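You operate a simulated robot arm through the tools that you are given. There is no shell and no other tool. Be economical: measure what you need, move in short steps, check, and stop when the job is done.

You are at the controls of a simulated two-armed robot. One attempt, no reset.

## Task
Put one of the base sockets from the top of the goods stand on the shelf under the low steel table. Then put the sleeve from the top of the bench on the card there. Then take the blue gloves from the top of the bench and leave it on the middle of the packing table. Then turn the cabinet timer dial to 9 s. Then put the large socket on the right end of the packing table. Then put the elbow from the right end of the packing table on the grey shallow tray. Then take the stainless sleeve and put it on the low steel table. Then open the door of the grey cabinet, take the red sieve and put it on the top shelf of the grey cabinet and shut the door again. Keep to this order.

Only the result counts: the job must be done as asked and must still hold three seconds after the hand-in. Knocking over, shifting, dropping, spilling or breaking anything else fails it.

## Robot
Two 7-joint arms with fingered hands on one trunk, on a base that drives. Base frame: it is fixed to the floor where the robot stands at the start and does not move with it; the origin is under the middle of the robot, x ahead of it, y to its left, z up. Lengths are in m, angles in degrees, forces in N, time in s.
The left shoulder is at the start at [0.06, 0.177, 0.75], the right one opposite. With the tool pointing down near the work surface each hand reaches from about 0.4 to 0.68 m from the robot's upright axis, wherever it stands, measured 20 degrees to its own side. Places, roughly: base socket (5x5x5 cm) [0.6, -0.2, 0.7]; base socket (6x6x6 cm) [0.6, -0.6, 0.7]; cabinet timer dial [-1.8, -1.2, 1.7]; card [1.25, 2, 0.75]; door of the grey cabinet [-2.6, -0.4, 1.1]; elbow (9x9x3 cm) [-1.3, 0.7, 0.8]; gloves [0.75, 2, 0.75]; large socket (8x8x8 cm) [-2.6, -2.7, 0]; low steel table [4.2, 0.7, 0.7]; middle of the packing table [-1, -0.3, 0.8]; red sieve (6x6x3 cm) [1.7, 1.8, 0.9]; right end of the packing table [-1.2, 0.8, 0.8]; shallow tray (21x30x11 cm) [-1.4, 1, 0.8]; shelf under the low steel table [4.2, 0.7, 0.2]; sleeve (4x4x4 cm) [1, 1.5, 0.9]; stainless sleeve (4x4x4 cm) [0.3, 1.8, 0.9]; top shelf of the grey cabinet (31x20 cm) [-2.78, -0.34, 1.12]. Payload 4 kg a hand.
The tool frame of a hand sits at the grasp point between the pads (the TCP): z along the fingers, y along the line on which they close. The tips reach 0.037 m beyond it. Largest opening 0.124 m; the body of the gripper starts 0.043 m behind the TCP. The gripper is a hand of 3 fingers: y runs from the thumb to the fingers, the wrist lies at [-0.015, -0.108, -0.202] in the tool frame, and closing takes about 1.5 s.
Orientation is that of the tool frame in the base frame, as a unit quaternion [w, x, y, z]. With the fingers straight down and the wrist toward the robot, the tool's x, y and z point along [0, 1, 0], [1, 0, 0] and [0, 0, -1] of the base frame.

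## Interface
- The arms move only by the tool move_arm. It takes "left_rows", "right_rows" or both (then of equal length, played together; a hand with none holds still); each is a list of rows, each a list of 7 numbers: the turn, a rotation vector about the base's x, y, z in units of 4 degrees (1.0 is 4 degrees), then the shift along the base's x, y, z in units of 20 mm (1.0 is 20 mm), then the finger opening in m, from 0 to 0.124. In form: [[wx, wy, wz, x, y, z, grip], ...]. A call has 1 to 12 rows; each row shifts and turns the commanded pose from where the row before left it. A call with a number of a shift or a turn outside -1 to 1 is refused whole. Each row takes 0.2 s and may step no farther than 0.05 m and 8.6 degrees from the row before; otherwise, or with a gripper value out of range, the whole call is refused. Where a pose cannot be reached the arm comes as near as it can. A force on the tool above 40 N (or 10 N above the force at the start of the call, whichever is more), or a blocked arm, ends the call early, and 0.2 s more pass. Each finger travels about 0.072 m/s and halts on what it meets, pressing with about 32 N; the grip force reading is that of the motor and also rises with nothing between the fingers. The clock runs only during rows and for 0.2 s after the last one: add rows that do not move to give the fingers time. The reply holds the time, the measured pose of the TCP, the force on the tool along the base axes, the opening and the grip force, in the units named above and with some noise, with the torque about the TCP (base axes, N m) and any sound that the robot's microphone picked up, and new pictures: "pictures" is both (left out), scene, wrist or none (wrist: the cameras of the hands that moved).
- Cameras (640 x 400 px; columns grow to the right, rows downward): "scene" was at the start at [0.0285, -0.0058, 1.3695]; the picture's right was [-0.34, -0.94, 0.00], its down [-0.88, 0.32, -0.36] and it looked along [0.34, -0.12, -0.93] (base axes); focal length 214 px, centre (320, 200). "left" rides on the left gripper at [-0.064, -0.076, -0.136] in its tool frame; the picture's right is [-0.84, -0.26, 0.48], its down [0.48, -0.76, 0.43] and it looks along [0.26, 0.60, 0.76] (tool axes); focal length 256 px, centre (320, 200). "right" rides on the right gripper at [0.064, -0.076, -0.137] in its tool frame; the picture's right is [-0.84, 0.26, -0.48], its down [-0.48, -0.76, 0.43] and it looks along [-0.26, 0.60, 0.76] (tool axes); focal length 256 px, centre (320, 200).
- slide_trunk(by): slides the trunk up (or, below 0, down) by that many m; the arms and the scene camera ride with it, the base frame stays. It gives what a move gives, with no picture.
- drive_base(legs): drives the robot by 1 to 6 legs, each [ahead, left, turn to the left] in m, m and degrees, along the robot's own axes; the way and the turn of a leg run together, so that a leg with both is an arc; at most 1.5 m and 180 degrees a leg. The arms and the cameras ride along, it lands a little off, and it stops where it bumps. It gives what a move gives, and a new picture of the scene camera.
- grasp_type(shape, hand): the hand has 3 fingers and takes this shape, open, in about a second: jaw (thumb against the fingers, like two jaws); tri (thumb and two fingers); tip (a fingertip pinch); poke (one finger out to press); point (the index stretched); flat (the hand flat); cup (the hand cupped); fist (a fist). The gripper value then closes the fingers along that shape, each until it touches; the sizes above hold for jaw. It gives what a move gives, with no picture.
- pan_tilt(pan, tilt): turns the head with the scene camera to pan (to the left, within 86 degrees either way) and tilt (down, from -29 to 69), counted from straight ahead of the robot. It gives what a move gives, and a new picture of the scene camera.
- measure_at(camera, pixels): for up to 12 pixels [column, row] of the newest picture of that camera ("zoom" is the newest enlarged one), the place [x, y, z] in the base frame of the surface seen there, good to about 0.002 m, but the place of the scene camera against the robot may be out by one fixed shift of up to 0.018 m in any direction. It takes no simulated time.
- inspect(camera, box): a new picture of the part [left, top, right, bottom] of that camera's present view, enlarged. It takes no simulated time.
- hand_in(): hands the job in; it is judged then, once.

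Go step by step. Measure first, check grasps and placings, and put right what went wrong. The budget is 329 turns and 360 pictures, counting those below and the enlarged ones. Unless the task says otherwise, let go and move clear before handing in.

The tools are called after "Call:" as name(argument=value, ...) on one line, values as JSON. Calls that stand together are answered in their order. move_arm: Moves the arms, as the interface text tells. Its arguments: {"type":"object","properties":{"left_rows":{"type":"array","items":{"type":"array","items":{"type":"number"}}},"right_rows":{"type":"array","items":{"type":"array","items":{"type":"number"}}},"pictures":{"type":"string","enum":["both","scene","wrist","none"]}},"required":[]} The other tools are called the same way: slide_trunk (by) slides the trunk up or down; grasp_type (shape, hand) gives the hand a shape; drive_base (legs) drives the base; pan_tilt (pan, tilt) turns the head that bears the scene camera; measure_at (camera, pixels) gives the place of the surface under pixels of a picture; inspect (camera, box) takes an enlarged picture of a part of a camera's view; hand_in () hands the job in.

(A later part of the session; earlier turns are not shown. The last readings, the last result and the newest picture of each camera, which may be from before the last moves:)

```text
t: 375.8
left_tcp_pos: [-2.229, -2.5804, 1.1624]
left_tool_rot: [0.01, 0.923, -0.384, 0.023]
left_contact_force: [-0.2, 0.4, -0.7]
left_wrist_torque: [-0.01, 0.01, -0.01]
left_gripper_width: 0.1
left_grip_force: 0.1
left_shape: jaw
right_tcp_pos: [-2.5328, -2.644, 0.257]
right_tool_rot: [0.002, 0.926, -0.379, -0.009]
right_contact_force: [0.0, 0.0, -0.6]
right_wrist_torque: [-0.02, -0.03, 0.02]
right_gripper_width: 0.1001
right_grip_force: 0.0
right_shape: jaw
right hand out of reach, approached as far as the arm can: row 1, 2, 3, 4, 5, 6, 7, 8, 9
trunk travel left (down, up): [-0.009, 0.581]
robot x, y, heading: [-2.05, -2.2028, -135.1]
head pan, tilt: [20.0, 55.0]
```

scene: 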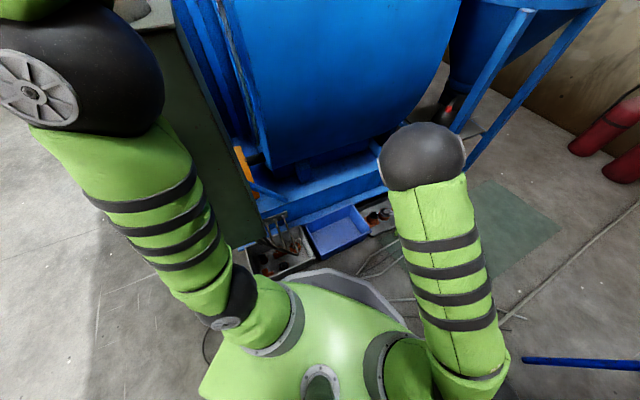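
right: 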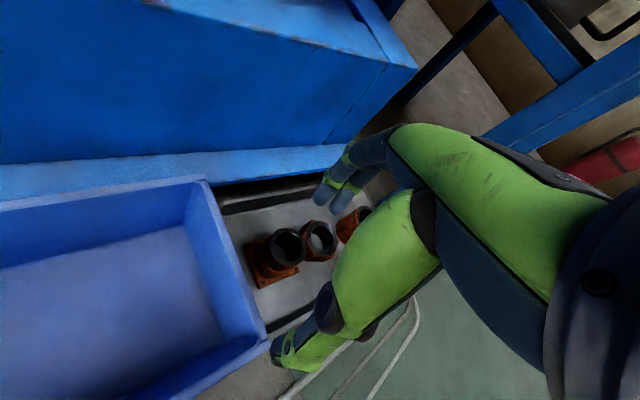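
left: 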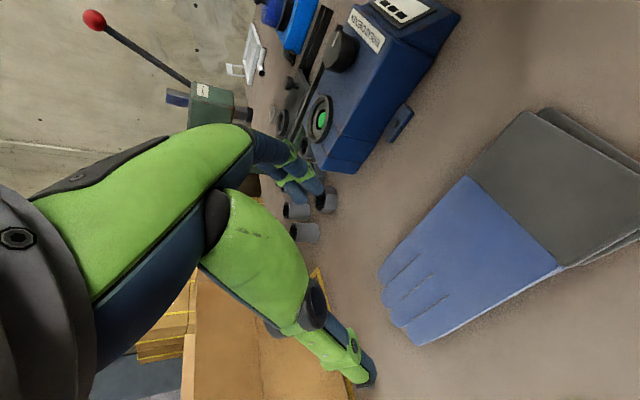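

The arm's limit comes from reaching inward. Turning the base back left 17° at this spot puts the target outward of the right shoulder. First raise the right hand and draw the left hand inward.

Call:
move_arm(right_rows=[[0, 0, 0, 0, 0, 1, 0.1], [0, 0, 0, 0, 0, 1, 0.1], [0, 0, 0, 0, 0, 1, 0.1], [0, 0, 0, 0, 0, 1, 0.1], [0, 0, 0, 0, 0, 1, 0.1], [0, 0, 0, 0, 0, 1, 0.1], [0, 0, 0, 0, 0, 1, 0.1]], left_rows=[[0, 0, 0, -0.9, 0.6, 0, 0.1], [0, 0, 0, -0.9, 0.6, 0, 0.1], [0, 0, 0, -0.9, 0.6, 0, 0.1], [0, 0, 0, -0.9, 0.6, 0, 0.1], [0, 0, 0, -0.9, 0.6, 0, 0.1], [0, 0, 0, -0.9, 0.6, 0, 0.1], [0, 0, 0, 0, 0, 0, 0.1]], pictures="none")

Call:
drive_base(legs=[[0, 0, 17]])

```text
t: 377.4
left_tcp_pos: [-2.2834, -2.5433, 1.1612]
left_tool_rot: [0.011, 0.923, -0.385, 0.022]
left_contact_force: [0.8, -0.8, 0.1]
left_wrist_torque: [0.02, 0.01, 0.0]
left_gripper_width: 0.1001
left_grip_force: 0.0
left_shape: jaw
left hand out of reach, approached as far as the arm can: row 4, 5, 6
right_tcp_pos: [-2.5301, -2.6443, 0.3969]
right_tool_rot: [0.002, 0.926, -0.378, -0.01]
right_contact_force: [0.5, -1.2, -1.0]
right_wrist_torque: [-0.01, -0.02, -0.01]
right_gripper_width: 0.0998
right_grip_force: 0.1
right_shape: jaw
trunk travel left (down, up): [-0.009, 0.581]
robot x, y, heading: [-2.0511, -2.2008, -135.0]
head pan, tilt: [20.0, 55.0]
```

```text
t: 378.8
left_tcp_pos: [-2.1731, -2.5956, 1.1631]
left_tool_rot: [0.007, 0.969, -0.245, 0.024]
left_contact_force: [-0.3, 0.0, -0.1]
left_wrist_torque: [0.01, -0.01, -0.02]
left_gripper_width: 0.1
left_grip_force: 0.1
left_shape: jaw
right_tcp_pos: [-2.3821, -2.7651, 0.3954]
right_tool_rot: [0.004, 0.971, -0.238, -0.009]
right_contact_force: [-0.1, -1.0, 0.5]
right_wrist_torque: [0.0, -0.02, -0.01]
right_gripper_width: 0.1
right_grip_force: 0.1
right_shape: jaw
trunk travel left (down, up): [-0.009, 0.581]
robot x, y, heading: [-2.049, -2.2042, -118.3]
head pan, tilt: [20.0, 55.0]
```

scene: 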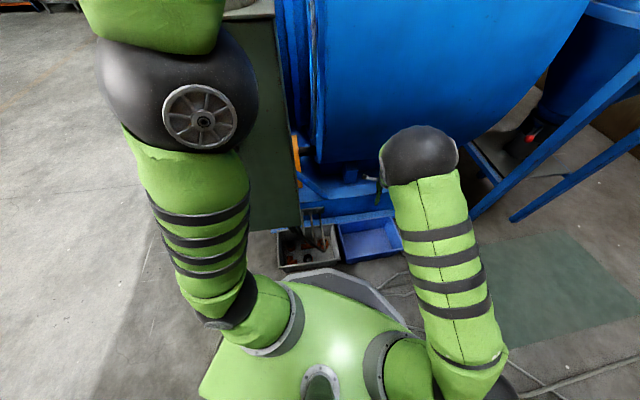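

Call:
move_arm(right_rows=[[0, 0, 0, -0.5, 1, 0, 0.1], [0, 0, 0, -0.95, 0.8, 0, 0.1], [0, 0, 0, -0.96, 0.8, 0, 0.1], [0, 0, 0, -0.96, 0.8, 0, 0.1], [0, 0, 0, -0.96, 0.7, 0, 0.1], [0, 0, 0, -0.96, 0, 0, 0.1], [0, 0, 0, -0.96, 0, 0, 0.1], [0, 0, 0, -0.96, 0, 0, 0.1], [0, 0, 0, -0.96, 0, 0, 0.1], [0, 0, 0, -0.96, 0, 0, 0.1], [0, 0, 0, -0.96, 0, 0, 0.1], [0, 0, 0, -0.96, 0, 0, 0.1]], pictures="none")

Call:
move_arm(right_rows=[[0, 0, 0, 0, 0, -1, 0.1], [0, 0, 0, 0, 0, -1, 0.1], [0, 0, 0, 0, 0, -1, 0.1], [0, 0, 0, 0, 0, -1, 0.1], [0, 0, 0, 0, 0, -1, 0.1], [0, 0, 0, 0, 0, -1, 0.1], [0, 0, 0, 0, 0, -1, 0.1], [0, 0, 0, 0, 0, -1, 0.1], [0, 0, 0, 0, 0, -1, 0.1], [0, 0, 0, 0, 0, -1, 0.1], [0, 0, 0, 0, 0, 0, 0.1]], pictures="wrist")

```text
t: 381.4
left_tcp_pos: [-2.1743, -2.595, 1.1625]
left_tool_rot: [0.009, 0.969, -0.244, 0.024]
left_contact_force: [-0.4, -0.7, -0.1]
left_wrist_torque: [0.02, 0.01, 0.0]
left_gripper_width: 0.1003
left_grip_force: 0.0
left_shape: jaw
right_tcp_pos: [-2.5674, -2.6807, 0.4083]
right_tool_rot: [0.006, 0.971, -0.237, -0.01]
right_contact_force: [0.6, -0.9, -0.7]
right_wrist_torque: [-0.01, -0.03, -0.01]
right_gripper_width: 0.0998
right_grip_force: 0.1
right_shape: jaw
right hand out of reach, approached as far as the arm can: row 10, 11, 12
trunk travel left (down, up): [-0.009, 0.581]
robot x, y, heading: [-2.0533, -2.2001, -118.2]
head pan, tilt: [20.0, 55.0]
```

```text
t: 383.8
left_tcp_pos: [-2.1725, -2.5951, 1.1621]
left_tool_rot: [0.008, 0.969, -0.245, 0.024]
left_contact_force: [0.4, 0.0, 0.7]
left_wrist_torque: [-0.01, 0.0, 0.02]
left_gripper_width: 0.1002
left_grip_force: 0.1
left_shape: jaw
right_tcp_pos: [-2.4757, -2.66, 0.2871]
right_tool_rot: [0.004, 0.971, -0.237, -0.009]
right_contact_force: [0.1, 0.1, 0.0]
right_wrist_torque: [0.01, 0.01, -0.02]
right_gripper_width: 0.1
right_grip_force: 0.0
right_shape: jaw
right hand out of reach, approached as far as the arm can: row 1, 2, 3, 4, 5, 6, 7, 8, 9, 10
trunk travel left (down, up): [-0.009, 0.581]
robot x, y, heading: [-2.0511, -2.2018, -118.4]
head pan, tilt: [20.0, 55.0]
```

right: 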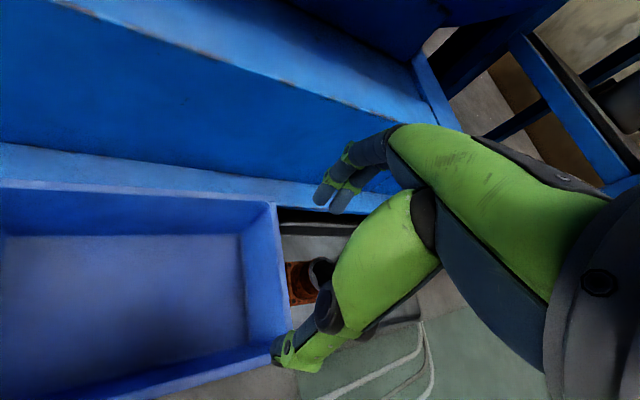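

Analysis suggests the arm needs to be nearly straight, aligned with the heading, wrist ≈0.53 m from the shoulder: base at (−2.04,−2.23), heading −127°. Raise hand, then adjust the base.

Call:
move_arm(right_rows=[[0, 0, 0, 0, 0, 1, 0.1], [0, 0, 0, 0, 0, 1, 0.1], [0, 0, 0, 0, 0, 1, 0.1], [0, 0, 0, 0, 0, 1, 0.1], [0, 0, 0, 0, 0, 1, 0.1], [0, 0, 0, 0, 0, 1, 0.1]], pictures="none")

Call:
drive_base(legs=[[0, 0, -8.8], [0.016, 0.025, 0]])

```text
t: 385.1
left_tcp_pos: [-2.1741, -2.5954, 1.1634]
left_tool_rot: [0.008, 0.969, -0.245, 0.025]
left_contact_force: [-1.1, 0.0, -0.2]
left_wrist_torque: [0.04, 0.03, 0.0]
left_gripper_width: 0.1001
left_grip_force: 0.1
left_shape: jaw
right_tcp_pos: [-2.4772, -2.6592, 0.4069]
right_tool_rot: [0.005, 0.971, -0.237, -0.009]
right_contact_force: [0.7, -0.1, -0.1]
right_wrist_torque: [0.04, 0.04, -0.02]
right_gripper_width: 0.0999
right_grip_force: 0.1
right_shape: jaw
trunk travel left (down, up): [-0.009, 0.581]
robot x, y, heading: [-2.0546, -2.2014, -118.3]
head pan, tilt: [20.0, 55.0]
```

```text
t: 386.6
left_tcp_pos: [-2.2224, -2.5995, 1.1621]
left_tool_rot: [0.009, 0.948, -0.318, 0.023]
left_contact_force: [0.3, 0.0, -0.7]
left_wrist_torque: [-0.02, 0.02, -0.03]
left_gripper_width: 0.1002
left_grip_force: 0.0
left_shape: jaw
right_tcp_pos: [-2.5307, -2.6167, 0.4066]
right_tool_rot: [0.003, 0.951, -0.31, -0.009]
right_contact_force: [-0.4, -0.6, -0.2]
right_wrist_torque: [-0.03, -0.02, 0.04]
right_gripper_width: 0.1003
right_grip_force: 0.1
right_shape: jaw
trunk travel left (down, up): [-0.009, 0.581]
robot x, y, heading: [-2.0436, -2.2331, -127.1]
head pan, tilt: [20.0, 55.0]
```

scene: 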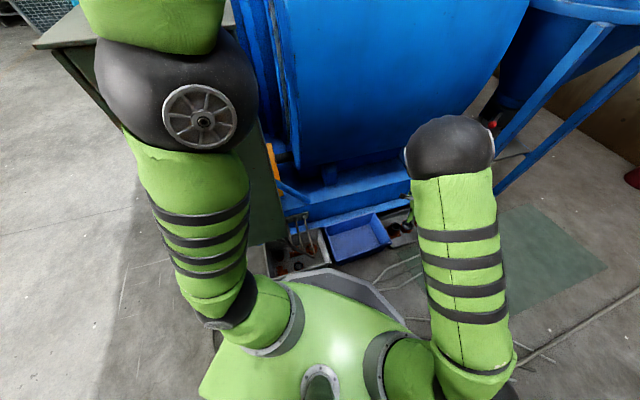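

Call:
move_arm(right_rows=[[0, 0, 0, -0.9, -0.83, 0, 0.1], [0, 0, 0, -0.9, -0.83, 0, 0.1], [0, 0, 0, -0.9, -0.83, 0, 0.1], [0, 0, 0, -0.9, -0.83, 0, 0.1], [0, 0, 0, 0, 0, -1, 0.1], [0, 0, 0, 0, 0, -1, 0.1], [0, 0, 0, 0, 0, -1, 0.1], [0, 0, 0, 0, 0, -1, 0.1], [0, 0, 0, 0, 0, -1, 0.1], [0, 0, 0, 0, 0, -1, 0.1], [0, 0, 0, 0, 0, -1, 0.1], [0, 0, 0, 0, 0, -1, 0.1]], pictures="none")

Call:
pan_tilt(pan=-10, tilt=55)

```text
t: 389.2
left_tcp_pos: [-2.2221, -2.6007, 1.1615]
left_tool_rot: [0.011, 0.948, -0.317, 0.024]
left_contact_force: [0.3, 0.3, -0.5]
left_wrist_torque: [0.01, 0.0, 0.03]
left_gripper_width: 0.0999
left_grip_force: 0.0
left_shape: jaw
right_tcp_pos: [-2.5381, -2.669, 0.2993]
right_tool_rot: [0.004, 0.951, -0.309, -0.009]
right_contact_force: [0.0, 0.6, -0.4]
right_wrist_torque: [0.0, -0.05, 0.01]
right_gripper_width: 0.0993
right_grip_force: 0.1
right_shape: jaw
right hand out of reach, approached as far as the arm can: row 6, 7, 8, 9, 10, 11, 12
trunk travel left (down, up): [-0.009, 0.581]
robot x, y, heading: [-2.0411, -2.2303, -126.9]
head pan, tilt: [20.0, 55.0]
```

```text
t: 390.2
left_tcp_pos: [-2.2219, -2.6014, 1.1631]
left_tool_rot: [0.01, 0.948, -0.318, 0.024]
left_contact_force: [-0.3, -0.5, -1.5]
left_wrist_torque: [-0.03, -0.01, 0.05]
left_gripper_width: 0.1003
left_grip_force: 0.1
left_shape: jaw
right_tcp_pos: [-2.5399, -2.6672, 0.3001]
right_tool_rot: [0.004, 0.95, -0.311, -0.009]
right_contact_force: [0.0, -0.1, -0.9]
right_wrist_torque: [-0.05, 0.01, -0.02]
right_gripper_width: 0.0998
right_grip_force: 0.0
right_shape: jaw
trunk travel left (down, up): [-0.009, 0.581]
robot x, y, heading: [-2.0463, -2.2316, -127.1]
head pan, tilt: [-10.0, 55.0]
```

scene: 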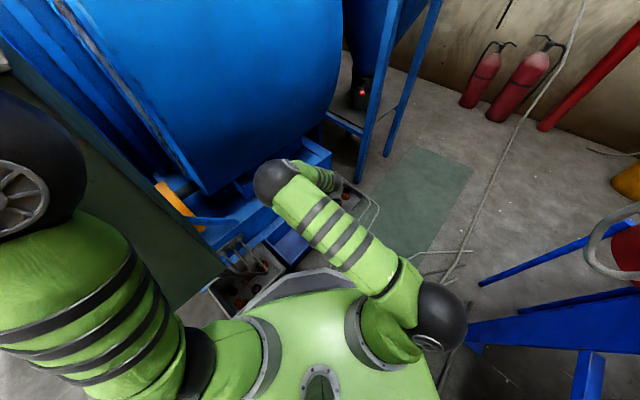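

The picture shows the right elbow swung inward (280,185) – a bad posture. Yawing the hand so its wrist points to the right should bring the elbow outward. Try 60° yaw at z≈0.4.

Call:
move_arm(right_rows=[[0, 0, 1, 0, 0.5, 1, 0.1], [0, 0, 1, 0, 0.5, 1, 0.1], [0, 0, 1, 0, 0.5, 1, 0.1], [0, 0, 1, 0, 0, 1, 0.1], [0, 0, 1, 0, 0, 1, 0.1], [0, 0, 1, 0, 0, 1, 0.1], [0, 0, 1, 0, 0, 1, 0.1], [0, 0, 1, 0, 0, 1, 0.1], [0, 0, 1, 0, 0, 1, 0.1], [0, 0, 1, 0, 0, 0, 0.1], [0, 0, 1, 0, 0, 0, 0.1], [0, 0, 1, 0, 0, 0, 0.1]], pictures="none")

Call:
move_arm(right_rows=[[0, 0, 1, 0, 0, 0, 0.1], [0, 0, 1, 0, 0, 0, 0.1], [0, 0, 1, 0, 0, 0, 0.1], [0, 0, 0, 0, 0, 0, 0.1]], pictures="scene")

```text
t: 392.8
left_tcp_pos: [-2.2227, -2.6, 1.1619]
left_tool_rot: [0.01, 0.948, -0.318, 0.024]
left_contact_force: [0.4, -0.6, 0.2]
left_wrist_torque: [0.01, 0.01, 0.01]
left_gripper_width: 0.1002
left_grip_force: 0.1
left_shape: jaw
right_tcp_pos: [-2.5406, -2.6378, 0.4799]
right_tool_rot: [0.007, 0.995, 0.103, -0.006]
right_contact_force: [0.4, -0.5, -0.2]
right_wrist_torque: [0.01, 0.02, -0.01]
right_gripper_width: 0.1
right_grip_force: 0.1
right_shape: jaw
trunk travel left (down, up): [-0.009, 0.581]
robot x, y, heading: [-2.0466, -2.2331, -127.0]
head pan, tilt: [-10.0, 55.0]
```

```text
t: 393.8
left_tcp_pos: [-2.2219, -2.6003, 1.1614]
left_tool_rot: [0.01, 0.948, -0.318, 0.023]
left_contact_force: [-0.7, -0.5, 0.2]
left_wrist_torque: [0.01, 0.0, 0.0]
left_gripper_width: 0.0999
left_grip_force: 0.1
left_shape: jaw
right_tcp_pos: [-2.5404, -2.6391, 0.4805]
right_tool_rot: [0.008, 0.978, 0.207, -0.007]
right_contact_force: [0.3, 0.2, 0.0]
right_wrist_torque: [0.01, 0.0, -0.01]
right_gripper_width: 0.1
right_grip_force: 0.0
right_shape: jaw
trunk travel left (down, up): [-0.009, 0.581]
robot x, y, heading: [-2.0466, -2.2317, -127.1]
head pan, tilt: [-10.0, 55.0]
```

scene: 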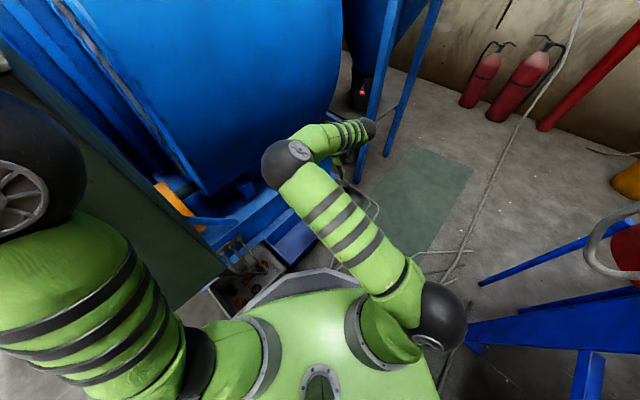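

Elbow still inward. I pull the hand back and outward to the robot's right side (toward (−2.58,−2.27)) to make the elbow flip outward.

Call:
move_arm(right_rows=[[0, 0, 0, -0.1, 1, 0, 0.1], [0, 0, 0, -0.1, 1, 0, 0.1], [0, 0, 0, -0.1, 1, 0, 0.1], [0, 0, 0, -0.1, 1, 0, 0.1], [0, 0, 0, -0.1, 1, 0, 0.1], [0, 0, 0, -0.1, 1, 0, 0.1], [0, 0, 0, -0.1, 1, 0, 0.1], [0, 0, 0, -0.1, 1, 0, 0.1], [0, 0, 0, -0.1, 1, 0, 0.1], [0, 0, 0, -0.1, 1, 0, 0.1], [0, 0, 0, -0.1, 1, 0, 0.1], [0, 0, 0, -0.1, 1, 0, 0.1]], pictures="none")

Call:
move_arm(right_rows=[[0, 0, -0.5, -0.5, 1, 0, 0.1], [0, 0, -0.5, -0.5, 1, 0, 0.1], [0, 0, -0.5, -0.5, 1, 0, 0.1], [0, 0, -0.5, -0.5, 1, 0, 0.1], [0, 0, -0.5, -0.5, 1, 0, 0.1], [0, 0, -0.5, -0.5, 1, 0, 0.1], [0, 0, 0, 0, 0, 0, 0.1]], pictures="scene")

```text
t: 396.4
left_tcp_pos: [-2.2215, -2.6003, 1.1635]
left_tool_rot: [0.01, 0.948, -0.317, 0.023]
left_contact_force: [0.1, -0.7, 0.3]
left_wrist_torque: [0.04, 0.02, 0.01]
left_gripper_width: 0.1001
left_grip_force: 0.1
left_shape: jaw
right_tcp_pos: [-2.5417, -2.4347, 0.5175]
right_tool_rot: [0.007, 0.979, 0.206, -0.008]
right_contact_force: [0.1, 0.8, 0.0]
right_wrist_torque: [0.02, 0.02, -0.01]
right_gripper_width: 0.0999
right_grip_force: 0.1
right_shape: jaw
right hand out of reach, approached as far as the arm can: row 3, 4, 5, 6, 8, 9, 10, 11, 12
trunk travel left (down, up): [-0.009, 0.581]
robot x, y, heading: [-2.0417, -2.2287, -127.1]
head pan, tilt: [-10.0, 55.0]
```

```text
t: 398.0
left_tcp_pos: [-2.2225, -2.6005, 1.1624]
left_tool_rot: [0.01, 0.948, -0.319, 0.024]
left_contact_force: [0.5, -0.2, 0.3]
left_wrist_torque: [-0.01, 0.0, 0.03]
left_gripper_width: 0.1002
left_grip_force: 0.1
left_shape: jaw
right_tcp_pos: [-2.611, -2.3447, 0.5791]
right_tool_rot: [0.004, 0.994, 0.105, -0.014]
right_contact_force: [-0.3, 1.2, 0.2]
right_wrist_torque: [-0.02, -0.02, 0.0]
right_gripper_width: 0.1
right_grip_force: 0.0
right_shape: jaw
right hand out of reach, approached as far as the arm can: row 1, 2, 3, 4, 5, 6
trunk travel left (down, up): [-0.009, 0.581]
robot x, y, heading: [-2.0446, -2.2307, -127.3]
head pan, tilt: [-10.0, 55.0]
```

scene: 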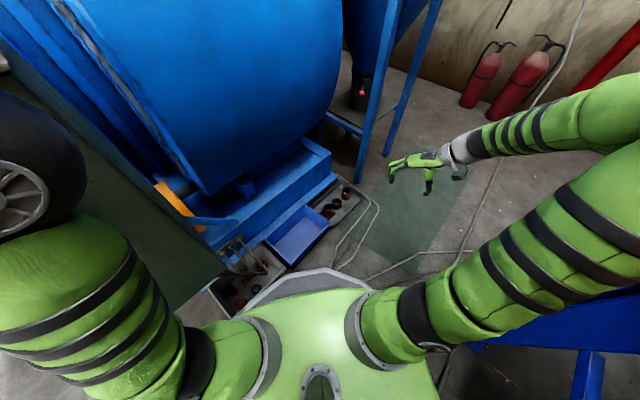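

The elbow is now outward. Bring the hand to the socket from this side, lowering gradually.

Call:
move_arm(right_rows=[[0, 0, 0, 0, -1, 0, 0.1], [0, 0, 0, 0, -1, 0, 0.1], [0, 0, 0, 0, -1, -0.6, 0.1], [0, 0, 0, 0, -1, -0.6, 0.1], [0, 0, 0, 0, -1, -0.6, 0.1], [0, 0, 0, 0, -1, -0.6, 0.1], [0, 0, 0, 0, -1, -0.6, 0.1], [0, 0, 0, 0, -1, -0.6, 0.1], [0, 0, 0, 0, -1, -0.6, 0.1], [0, 0, 0, 0, -1, -0.6, 0.1], [0, 0, 0, 0, -1, -0.6, 0.1], [0, 0, 0, 0, -1, -0.6, 0.1]], pictures="none")

Call:
move_arm(right_rows=[[0, 0, 0, 0, -1, -0.8, 0.1], [0, 0, 0, 0, -1, -0.8, 0.1], [0, 0, 0, 0, -1, -0.8, 0.1], [0, 0, 0, 0, 0, -0.8, 0.1], [0, 0, 0, 0, 0, -0.8, 0.1], [0, 0, 0, 0, 0, -0.8, 0.1], [0, 0, 0, 0, 0, 0, 0.1]], pictures="both")

```text
t: 400.6
left_tcp_pos: [-2.2234, -2.5997, 1.1617]
left_tool_rot: [0.009, 0.948, -0.318, 0.024]
left_contact_force: [0.5, -0.1, -0.1]
left_wrist_torque: [-0.02, -0.02, 0.02]
left_gripper_width: 0.1004
left_grip_force: 0.2
left_shape: jaw
right_tcp_pos: [-2.612, -2.5863, 0.4389]
right_tool_rot: [0.007, 0.995, 0.102, -0.007]
right_contact_force: [0.2, -0.5, 0.0]
right_wrist_torque: [0.0, -0.02, 0.03]
right_gripper_width: 0.1
right_grip_force: 0.0
right_shape: jaw
trunk travel left (down, up): [-0.009, 0.581]
robot x, y, heading: [-2.0417, -2.2307, -127.0]
head pan, tilt: [-10.0, 55.0]
```

```text
t: 402.2
left_tcp_pos: [-2.2217, -2.6001, 1.1611]
left_tool_rot: [0.009, 0.948, -0.318, 0.023]
left_contact_force: [-0.2, 0.1, -0.3]
left_wrist_torque: [-0.03, -0.01, -0.03]
left_gripper_width: 0.1001
left_grip_force: 0.0
left_shape: jaw
right_tcp_pos: [-2.611, -2.6451, 0.3438]
right_tool_rot: [0.007, 0.995, 0.103, -0.006]
right_contact_force: [-0.4, -0.1, 0.0]
right_wrist_torque: [-0.01, 0.02, 0.0]
right_gripper_width: 0.0999
right_grip_force: 0.0
right_shape: jaw
trunk travel left (down, up): [-0.009, 0.581]
robot x, y, heading: [-2.038, -2.2279, -127.2]
head pan, tilt: [-10.0, 55.0]
```

scene: 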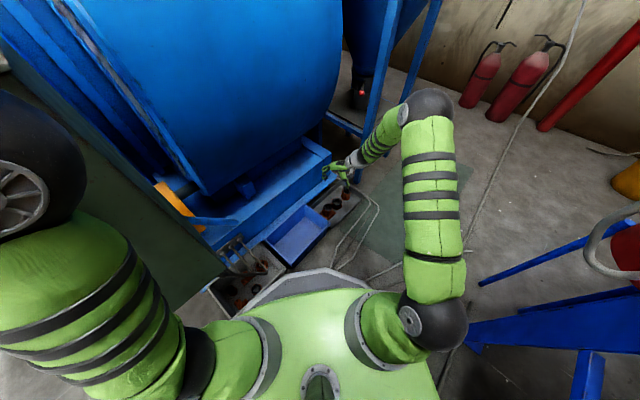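
right: 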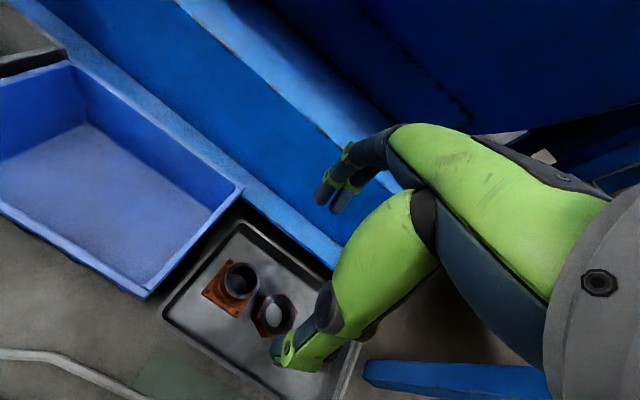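

Elbow outward and no limits yet. Continue down toward the socket: x −2.603, y −2.683.

Call:
move_arm(right_rows=[[0, 0, 0, 0.1, -0.4, -1, 0.1], [0, 0, 0, 0.1, -0.4, -1, 0.1], [0, 0, 0, 0.1, -0.4, -1, 0.1], [0, 0, 0, 0.1, -0.4, -1, 0.1], [0, 0, 0, 0, -0.3, -1, 0.1], [0, 0, 0, 0, 0, -1, 0.1], [0, 0, 0, 0, 0, -1, 0.1], [0, 0, 0, 0, 0, 0, 0.1]], pictures="both")

```text
t: 404.0
left_tcp_pos: [-2.2225, -2.5999, 1.1625]
left_tool_rot: [0.01, 0.948, -0.318, 0.024]
left_contact_force: [0.6, 0.1, 0.2]
left_wrist_torque: [-0.01, -0.01, -0.02]
left_gripper_width: 0.1001
left_grip_force: 0.0
left_shape: jaw
right_tcp_pos: [-2.6042, -2.6834, 0.2039]
right_tool_rot: [0.007, 0.995, 0.103, -0.009]
right_contact_force: [-0.3, 0.2, 0.1]
right_wrist_torque: [0.0, 0.02, -0.01]
right_gripper_width: 0.0999
right_grip_force: 0.2
right_shape: jaw
trunk travel left (down, up): [-0.009, 0.581]
robot x, y, heading: [-2.0411, -2.2291, -127.1]
head pan, tilt: [-10.0, 55.0]
```

scene: 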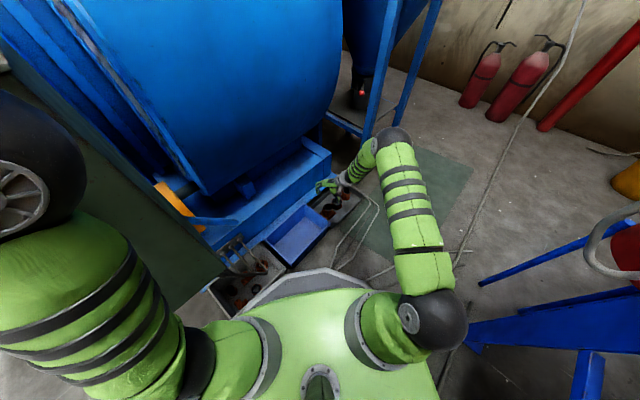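
right: 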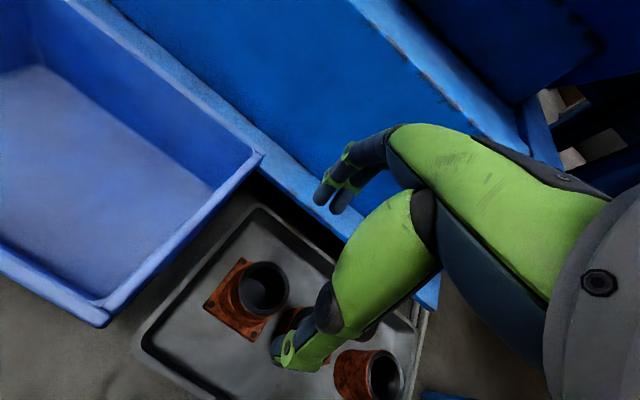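

Call:
inspect(camera="right", box=[190, 230, 350, 330])

Call:
measure_at(camera="zoom", pixels=[[205, 230], [395, 230], [300, 132], [298, 330], [190, 110], [60, 280], [250, 150], [350, 310]])

```text
4.00 times, centred on (270, 280) of right
```

zoom: 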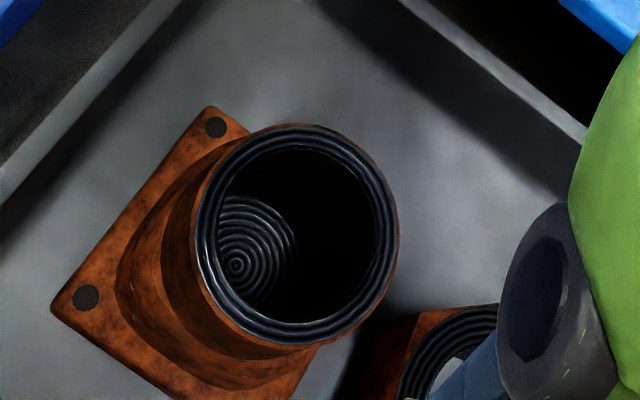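

```text
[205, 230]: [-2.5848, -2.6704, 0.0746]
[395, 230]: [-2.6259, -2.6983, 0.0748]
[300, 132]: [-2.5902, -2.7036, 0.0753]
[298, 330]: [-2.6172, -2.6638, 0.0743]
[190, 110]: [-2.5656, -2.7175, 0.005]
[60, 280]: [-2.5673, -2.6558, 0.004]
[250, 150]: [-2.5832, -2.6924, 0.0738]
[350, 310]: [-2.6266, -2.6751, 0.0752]
```

Centre confirmed (−2.6045,−2.684). Narrow to 0.075 and descend to TCP 0.066, then close.

Call:
move_arm(right_rows=[[0, 0, 0, 0, 0, -1, 0.075], [0, 0, 0, 0, 0, -1, 0.075], [0, 0, 0, 0, 0, -1, 0.075], [0, 0, 0, 0, 0, -1, 0.075], [0, 0, 0, 0, 0, -1, 0.075], [0, 0, 0, 0, 0, -1, 0.075], [0, 0, 0, 0, 0, -0.8, 0.075], [0, 0, 0, 0, 0, 0, 0.075]], pictures="wrist")

```text
t: 405.5
left_tcp_pos: [-2.2216, -2.5991, 1.1636]
left_tool_rot: [0.011, 0.948, -0.318, 0.024]
left_contact_force: [-0.8, -0.1, 0.3]
left_wrist_torque: [0.01, 0.01, 0.0]
left_gripper_width: 0.1001
left_grip_force: 0.0
left_shape: jaw
right_tcp_pos: [-2.6068, -2.6893, 0.0882]
right_tool_rot: [0.015, 0.995, 0.102, -0.009]
right_contact_force: [4.8, 8.6, 28.7]
right_wrist_torque: [1.08, 0.01, -0.15]
right_gripper_width: 0.0807
right_grip_force: 0.1
right_shape: jaw
trunk travel left (down, up): [-0.009, 0.581]
robot x, y, heading: [-2.0468, -2.232, -127.2]
head pan, tilt: [-10.0, 55.0]
stopped in row 7 (right hand): the force on the tool passed its limit at 56 N (the readings are from after the stop); the commanded pose is now the measured one
```

right: 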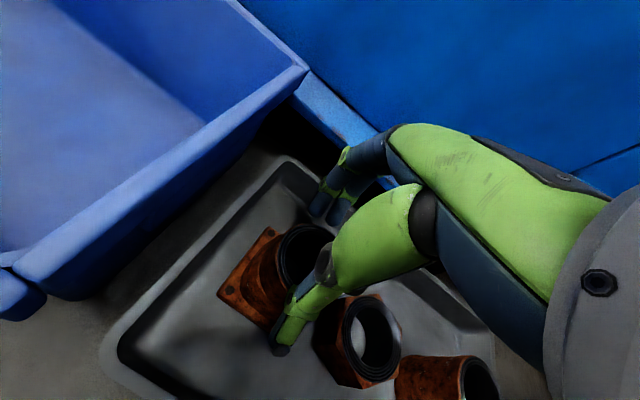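

Contact at TCP z 0.088 (tips ≈0.05 – the socket's body widens below). That overlap (2.4 cm) is enough: rise 4 mm, recentre, and close.

Call:
move_arm(right_rows=[[0, 0, 0, 0.1, 0.25, 0.25, 0.085], [0, 0, 0, 0, 0, 0, 0.085], [0, 0, 0, 0, 0, 0, 0.06], [0, 0, 0, 0, 0, 0, 0.03], [0, 0, 0, 0, 0, 0, 0.0], [0, 0, 0, 0, 0, 0, 0], [0, 0, 0, 0, 0, 0, 0], [0, 0, 0, 0, 0, 0, 0]], pictures="wrist")

```text
t: 407.3
left_tcp_pos: [-2.2224, -2.6001, 1.1619]
left_tool_rot: [0.011, 0.948, -0.318, 0.023]
left_contact_force: [0.1, 0.3, 0.4]
left_wrist_torque: [0.02, -0.02, 0.0]
left_gripper_width: 0.1004
left_grip_force: 0.0
left_shape: jaw
right_tcp_pos: [-2.6034, -2.6834, 0.0896]
right_tool_rot: [0.013, 0.995, 0.102, -0.009]
right_contact_force: [1.7, 3.9, 1.6]
right_wrist_torque: [-0.02, -0.08, 0.05]
right_gripper_width: 0.06
right_grip_force: 32.1
right_shape: jaw
trunk travel left (down, up): [-0.009, 0.581]
robot x, y, heading: [-2.0413, -2.2311, -127.0]
head pan, tilt: [-10.0, 55.0]
```

right: 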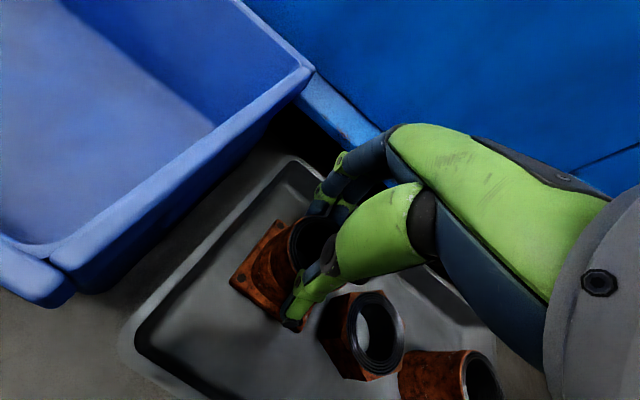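

Gripped at 0.060. Lift straight up 0.2.

Call:
move_arm(right_rows=[[0, 0, 0, 0, 0, 0.5, 0], [0, 0, 0, 0, 0, 1, 0], [0, 0, 0, 0, 0, 1, 0], [0, 0, 0, 0, 0, 1, 0], [0, 0, 0, 0, 0, 1, 0], [0, 0, 0, 0, 0, 1, 0], [0, 0, 0, 0, 0, 1, 0], [0, 0, 0, 0, 0, 1, 0], [0, 0, 0, 0, 0, 1, 0], [0, 0, 0, 0, 0, 1, 0]], pictures="both")

```text
t: 409.5
left_tcp_pos: [-2.2237, -2.6005, 1.1614]
left_tool_rot: [0.01, 0.948, -0.318, 0.024]
left_contact_force: [-1.0, -0.7, 0.2]
left_wrist_torque: [0.02, -0.02, -0.02]
left_gripper_width: 0.1003
left_grip_force: 0.0
left_shape: jaw
right_tcp_pos: [-2.6038, -2.6839, 0.2786]
right_tool_rot: [0.013, 0.995, 0.103, -0.008]
right_contact_force: [0.7, 0.0, -9.9]
right_wrist_torque: [0.07, -0.03, -0.03]
right_gripper_width: 0.0587
right_grip_force: 32.3
right_shape: jaw
trunk travel left (down, up): [-0.009, 0.581]
robot x, y, heading: [-2.0393, -2.2283, -126.9]
head pan, tilt: [-10.0, 55.0]
```

scene: 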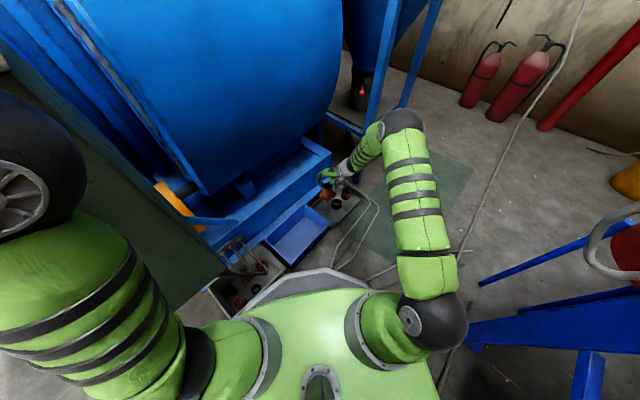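
right: 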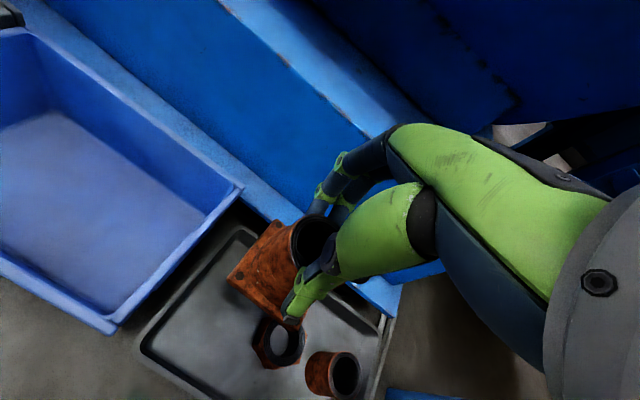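

The large socket is held (≈10 N) and the rest of the tray is undisturbed. Raise and retract, then trunk up.

Call:
move_arm(right_rows=[[0, 0, 0, 0, 0.3, 1, 0], [0, 0, 0, 0, 0.3, 1, 0], [0, 0, 0, 0, 0.3, 1, 0], [0, 0, 0, 0, 0.3, 1, 0], [0, 0, 0, 0, 0.3, 1, 0], [0, 0, 0, 0, 0.3, 1, 0], [0, 0, 0, 0, 0.3, 1, 0], [0, 0, 0, 0, 0.3, 1, 0], [0, 0, 0, 0, 0.3, 1, 0], [0, 0, 0, 0, 0.3, 1, 0]], pictures="none")

Call:
slide_trunk(by=0.55)

Call:
move_arm(right_rows=[[0, 0, 0, 0, 0.3, 1, 0], [0, 0, 0, 0, 0.3, 1, 0], [0, 0, 0, 0, 0.3, 1, 0], [0, 0, 0, 0, 0.3, 1, 0], [0, 0, 0, 0, 0.3, 1, 0], [0, 0, 0, 0, 0.3, 1, 0], [0, 0, 0, 0, 0.3, 1, 0], [0, 0, 0, 0, 0.3, 1, 0], [0, 0, 0, 0, 0.3, 1, 0], [0, 0, 0, 0, 0.3, 1, 0], [0, 0, 0, 0, 0.3, 1, 0], [0, 0, 0, 0, 0.3, 1, 0]], pictures="none")

```text
t: 411.7
left_tcp_pos: [-2.2221, -2.6006, 1.162]
left_tool_rot: [0.008, 0.948, -0.318, 0.024]
left_contact_force: [0.4, -0.5, 0.0]
left_wrist_torque: [0.01, 0.0, -0.01]
left_gripper_width: 0.1001
left_grip_force: 0.0
left_shape: jaw
right_tcp_pos: [-2.6029, -2.6234, 0.4801]
right_tool_rot: [0.011, 0.995, 0.103, -0.008]
right_contact_force: [0.0, -0.5, -9.6]
right_wrist_torque: [0.11, -0.02, 0.03]
right_gripper_width: 0.0584
right_grip_force: 32.3
right_shape: jaw
trunk travel left (down, up): [-0.009, 0.581]
robot x, y, heading: [-2.0408, -2.2301, -127.0]
head pan, tilt: [-10.0, 55.0]
```

```text
refused: 0.55 is not a number from -0.4 to 0.4
```

```text
t: 414.3
left_tcp_pos: [-2.2224, -2.6009, 1.1603]
left_tool_rot: [0.01, 0.948, -0.318, 0.023]
left_contact_force: [0.6, -0.9, 1.0]
left_wrist_torque: [0.0, -0.04, 0.01]
left_gripper_width: 0.0999
left_grip_force: 0.1
left_shape: jaw
right_tcp_pos: [-2.6038, -2.552, 0.7187]
right_tool_rot: [0.013, 0.995, 0.102, -0.007]
right_contact_force: [0.2, -0.5, -11.0]
right_wrist_torque: [0.09, -0.02, -0.01]
right_gripper_width: 0.0584
right_grip_force: 31.8
right_shape: jaw
trunk travel left (down, up): [-0.009, 0.581]
robot x, y, heading: [-2.0432, -2.2326, -127.2]
head pan, tilt: [-10.0, 55.0]
```

Trunk step is limited to 0.4; raise in two steps.

Call:
slide_trunk(by=0.35)

Call:
slide_trunk(by=0.22)

Call:
move_arm(right_rows=[[0, 0, 0, 0, 0, 1, 0], [0, 0, 0, 0, 0, 1, 0], [0, 0, 0, 0, 0, 1, 0], [0, 0, 0, 0, 0, 1, 0], [0, 0, 0, 0, 0, 1, 0], [0, 0, 0, 0, 0, 1, 0], [0, 0, 0, 0, 0, 1, 0]], pictures="scene")

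```text
t: 417.7
left_tcp_pos: [-2.2236, -2.6003, 1.5108]
left_tool_rot: [0.01, 0.948, -0.318, 0.024]
left_contact_force: [-0.1, -0.7, 0.3]
left_wrist_torque: [0.01, -0.02, 0.01]
left_gripper_width: 0.1
left_grip_force: 0.1
left_shape: jaw
right_tcp_pos: [-2.6054, -2.5526, 1.069]
right_tool_rot: [0.013, 0.995, 0.102, -0.008]
right_contact_force: [-0.4, -0.5, -10.0]
right_wrist_torque: [0.08, 0.01, -0.02]
right_gripper_width: 0.0582
right_grip_force: 32.2
right_shape: jaw
trunk travel left (down, up): [-0.359, 0.231]
robot x, y, heading: [-2.0408, -2.2285, -127.4]
head pan, tilt: [-10.0, 55.0]
```

```text
t: 420.0
left_tcp_pos: [-2.2248, -2.6006, 1.7315]
left_tool_rot: [0.009, 0.948, -0.318, 0.023]
left_contact_force: [-0.6, -0.1, -0.2]
left_wrist_torque: [0.0, -0.01, 0.01]
left_gripper_width: 0.1002
left_grip_force: 0.1
left_shape: jaw
right_tcp_pos: [-2.6041, -2.553, 1.2863]
right_tool_rot: [0.012, 0.995, 0.102, -0.008]
right_contact_force: [0.5, 0.6, -10.0]
right_wrist_torque: [0.08, 0.01, 0.02]
right_gripper_width: 0.0584
right_grip_force: 32.5
right_shape: jaw
trunk travel left (down, up): [-0.579, 0.011]
robot x, y, heading: [-2.0441, -2.2306, -127.1]
head pan, tilt: [-10.0, 55.0]
```

```text
t: 421.6
left_tcp_pos: [-2.2219, -2.6004, 1.7326]
left_tool_rot: [0.01, 0.948, -0.318, 0.023]
left_contact_force: [-0.1, -0.3, 0.4]
left_wrist_torque: [-0.01, -0.02, 0.03]
left_gripper_width: 0.1001
left_grip_force: 0.1
left_shape: jaw
right_tcp_pos: [-2.6049, -2.5526, 1.4284]
right_tool_rot: [0.013, 0.995, 0.101, -0.009]
right_contact_force: [0.5, 0.8, -9.7]
right_wrist_torque: [0.05, -0.03, -0.02]
right_gripper_width: 0.0582
right_grip_force: 32.1
right_shape: jaw
trunk travel left (down, up): [-0.579, 0.011]
robot x, y, heading: [-2.042, -2.2308, -127.0]
head pan, tilt: [-10.0, 55.0]
```

scene: 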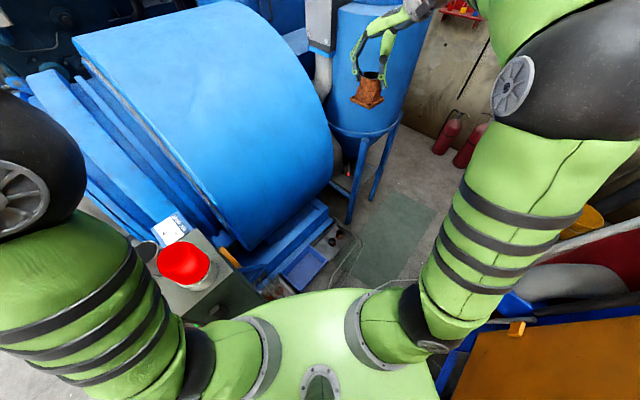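

Socket and hands are high and clear. Drive out along +x, turn to heading 180 and retrace the route around the bags and stand.

Call:
drive_base(legs=[[-0.66, 0.88, 0], [0, 0, -53]])

Call:
drive_base(legs=[[0, 0.7, 0], [-1.4, 0, 0], [-1.25, 0, 0], [0, -1.5, 0]])

```text
t: 429.6
left_tcp_pos: [-1.3486, -2.3084, 1.732]
left_tool_rot: [-0.018, -0.706, 0.708, -0.017]
left_contact_force: [-0.4, -0.7, -0.7]
left_wrist_torque: [0.02, -0.02, 0.0]
left_gripper_width: 0.1004
left_grip_force: 0.1
left_shape: jaw
right_tcp_pos: [-1.5385, -1.9738, 1.4291]
right_tool_rot: [0.007, 0.936, -0.353, -0.012]
right_contact_force: [-0.1, 0.1, -11.0]
right_wrist_torque: [0.01, -0.04, 0.01]
right_gripper_width: 0.0581
right_grip_force: 32.6
right_shape: jaw
trunk travel left (down, up): [-0.579, 0.011]
robot x, y, heading: [-0.9442, -2.23, 179.9]
head pan, tilt: [-10.0, 55.0]
```

scene: 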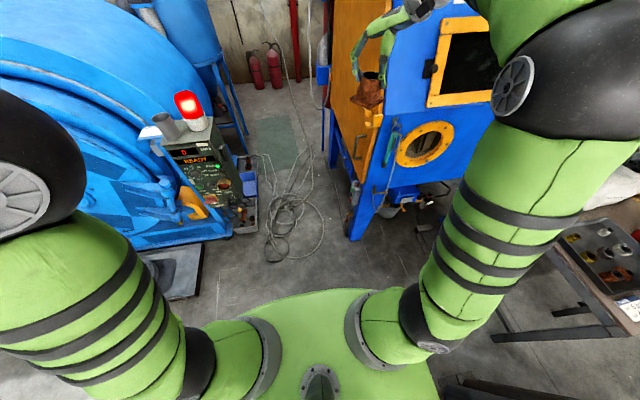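

```text
t: 453.0
left_tcp_pos: [1.3245, -1.5207, 1.7313]
left_tool_rot: [-0.02, -0.696, 0.718, -0.016]
left_contact_force: [0.3, 0.1, 0.7]
left_wrist_torque: [0.02, -0.02, 0.01]
left_gripper_width: 0.1
left_grip_force: 0.0
left_shape: jaw
right_tcp_pos: [1.1419, -1.1816, 1.4289]
right_tool_rot: [0.008, 0.931, -0.365, -0.012]
right_contact_force: [0.1, -0.6, -10.5]
right_wrist_torque: [0.04, -0.07, 0.0]
right_gripper_width: 0.0583
right_grip_force: 31.7
right_shape: jaw
trunk travel left (down, up): [-0.579, 0.011]
robot x, y, heading: [1.7295, -1.4484, 178.1]
head pan, tilt: [-10.0, 55.0]
```

scene: 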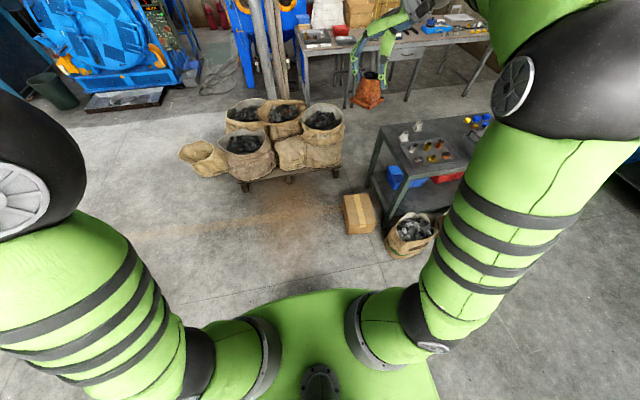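

Call:
drive_base(legs=[[0, 0, 1.9], [0, -1.5, 0], [0, -0.7, 0], [1.45, 0, 0]])

Call:
pan_tilt(pan=0, tilt=40)

```text
t: 471.0
left_tcp_pos: [-0.1531, 0.6152, 1.7322]
left_tool_rot: [0.02, 0.715, -0.699, 0.018]
left_contact_force: [0.0, 0.0, -0.3]
left_wrist_torque: [-0.01, -0.03, 0.02]
left_gripper_width: 0.1002
left_grip_force: 0.0
left_shape: jaw
right_tcp_pos: [-0.3534, 0.9438, 1.428]
right_tool_rot: [0.008, 0.94, -0.341, -0.012]
right_contact_force: [-0.7, -0.5, -9.8]
right_wrist_torque: [0.04, -0.05, 0.04]
right_gripper_width: 0.0579
right_grip_force: 31.4
right_shape: jaw
trunk travel left (down, up): [-0.579, 0.011]
robot x, y, heading: [0.2479, 0.7044, -178.6]
head pan, tilt: [-10.0, 55.0]
```

scene: 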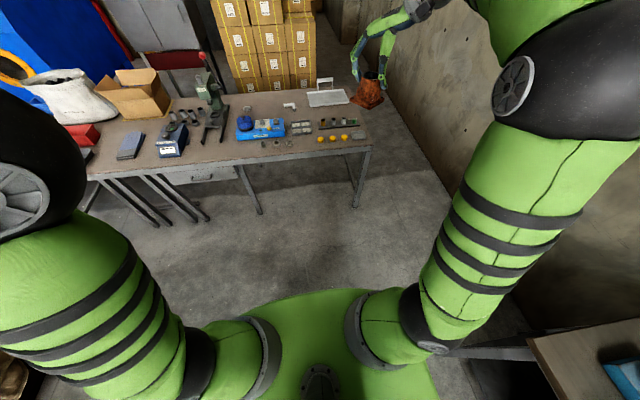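

```text
t: 471.8
left_tcp_pos: [-0.1539, 0.6151, 1.7321]
left_tool_rot: [0.019, 0.715, -0.698, 0.017]
left_contact_force: [-0.3, -0.1, 0.3]
left_wrist_torque: [0.0, 0.04, 0.02]
left_gripper_width: 0.1001
left_grip_force: 0.0
left_shape: jaw
right_tcp_pos: [-0.3547, 0.9438, 1.4285]
right_tool_rot: [0.007, 0.94, -0.34, -0.012]
right_contact_force: [-0.2, -0.1, -9.9]
right_wrist_torque: [0.04, -0.04, 0.0]
right_gripper_width: 0.0579
right_grip_force: 31.8
right_shape: jaw
trunk travel left (down, up): [-0.579, 0.011]
robot x, y, heading: [0.2479, 0.6992, -178.8]
head pan, tilt: [0.0, 40.0]
```

scene: 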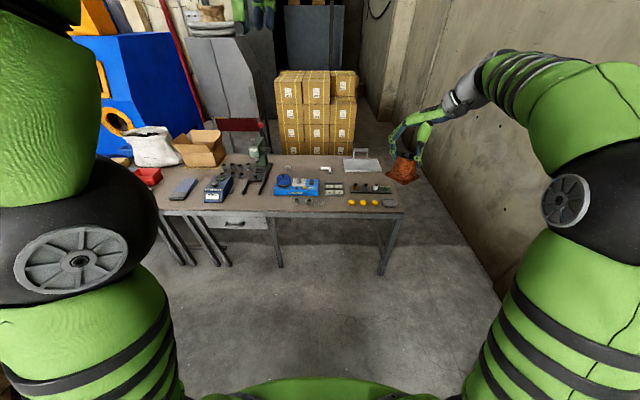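

Call:
inspect(camera="scene", box=[260, 135, 420, 235])

Call:
measure_at(camera="zoom", pixels=[[265, 130], [400, 125], [475, 145], [300, 170], [230, 160], [270, 215], [330, 240], [460, 240], [340, 205], [540, 285], [400, 185], [350, 160]])

```text
4.00 times, centred on (340, 185) of scene
```

zoom: 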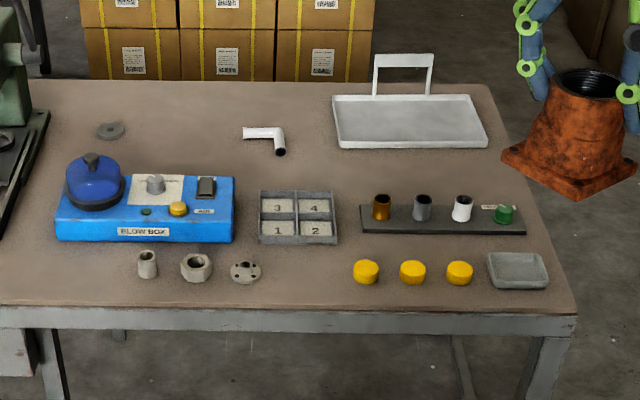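

```text
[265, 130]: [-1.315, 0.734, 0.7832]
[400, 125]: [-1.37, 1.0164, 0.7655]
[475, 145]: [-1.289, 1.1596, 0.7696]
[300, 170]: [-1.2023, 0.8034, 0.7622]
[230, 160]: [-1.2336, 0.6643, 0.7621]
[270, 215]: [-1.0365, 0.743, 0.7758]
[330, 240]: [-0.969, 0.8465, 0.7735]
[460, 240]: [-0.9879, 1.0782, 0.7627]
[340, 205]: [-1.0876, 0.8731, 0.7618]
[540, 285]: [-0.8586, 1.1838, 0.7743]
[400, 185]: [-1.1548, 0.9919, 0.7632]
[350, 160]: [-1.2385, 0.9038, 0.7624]
```

Free spot for the socket: between the rack (back at x≈−1.09) and the shallow tray (front x≈−1.29), at about (−1.185, 0.87). Check the side wall, then drive ahead.

Call:
measure_at(camera="scene", pixels=[[470, 180], [510, 250], [570, 200], [600, 280], [560, 230], [540, 100], [390, 270], [275, 250]])

Call:
drive_base(legs=[[0, 0, -1.2], [0.72, 0, 0]])

```text
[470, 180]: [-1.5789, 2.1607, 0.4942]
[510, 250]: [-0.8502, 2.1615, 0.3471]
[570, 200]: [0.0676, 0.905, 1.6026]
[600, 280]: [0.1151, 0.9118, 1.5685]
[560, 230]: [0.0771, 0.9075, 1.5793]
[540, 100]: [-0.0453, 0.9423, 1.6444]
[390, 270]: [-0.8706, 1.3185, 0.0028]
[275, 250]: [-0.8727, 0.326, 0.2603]
```

```text
t: 476.0
left_tcp_pos: [-0.8754, 0.6221, 1.7314]
left_tool_rot: [0.019, 0.708, -0.705, 0.016]
left_contact_force: [-0.6, 0.0, 1.2]
left_wrist_torque: [-0.02, -0.02, 0.0]
left_gripper_width: 0.1002
left_grip_force: 0.1
left_shape: jaw
right_tcp_pos: [-1.0675, 0.9538, 1.4287]
right_tool_rot: [0.007, 0.936, -0.351, -0.012]
right_contact_force: [0.2, -0.7, -10.2]
right_wrist_torque: [0.03, -0.06, -0.01]
right_gripper_width: 0.058
right_grip_force: 32.2
right_shape: jaw
trunk travel left (down, up): [-0.579, 0.011]
robot x, y, heading: [-0.4698, 0.7066, -179.8]
head pan, tilt: [0.0, 40.0]
```

scene: 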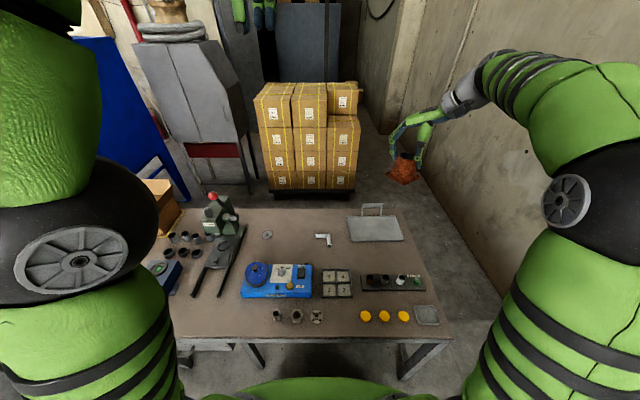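

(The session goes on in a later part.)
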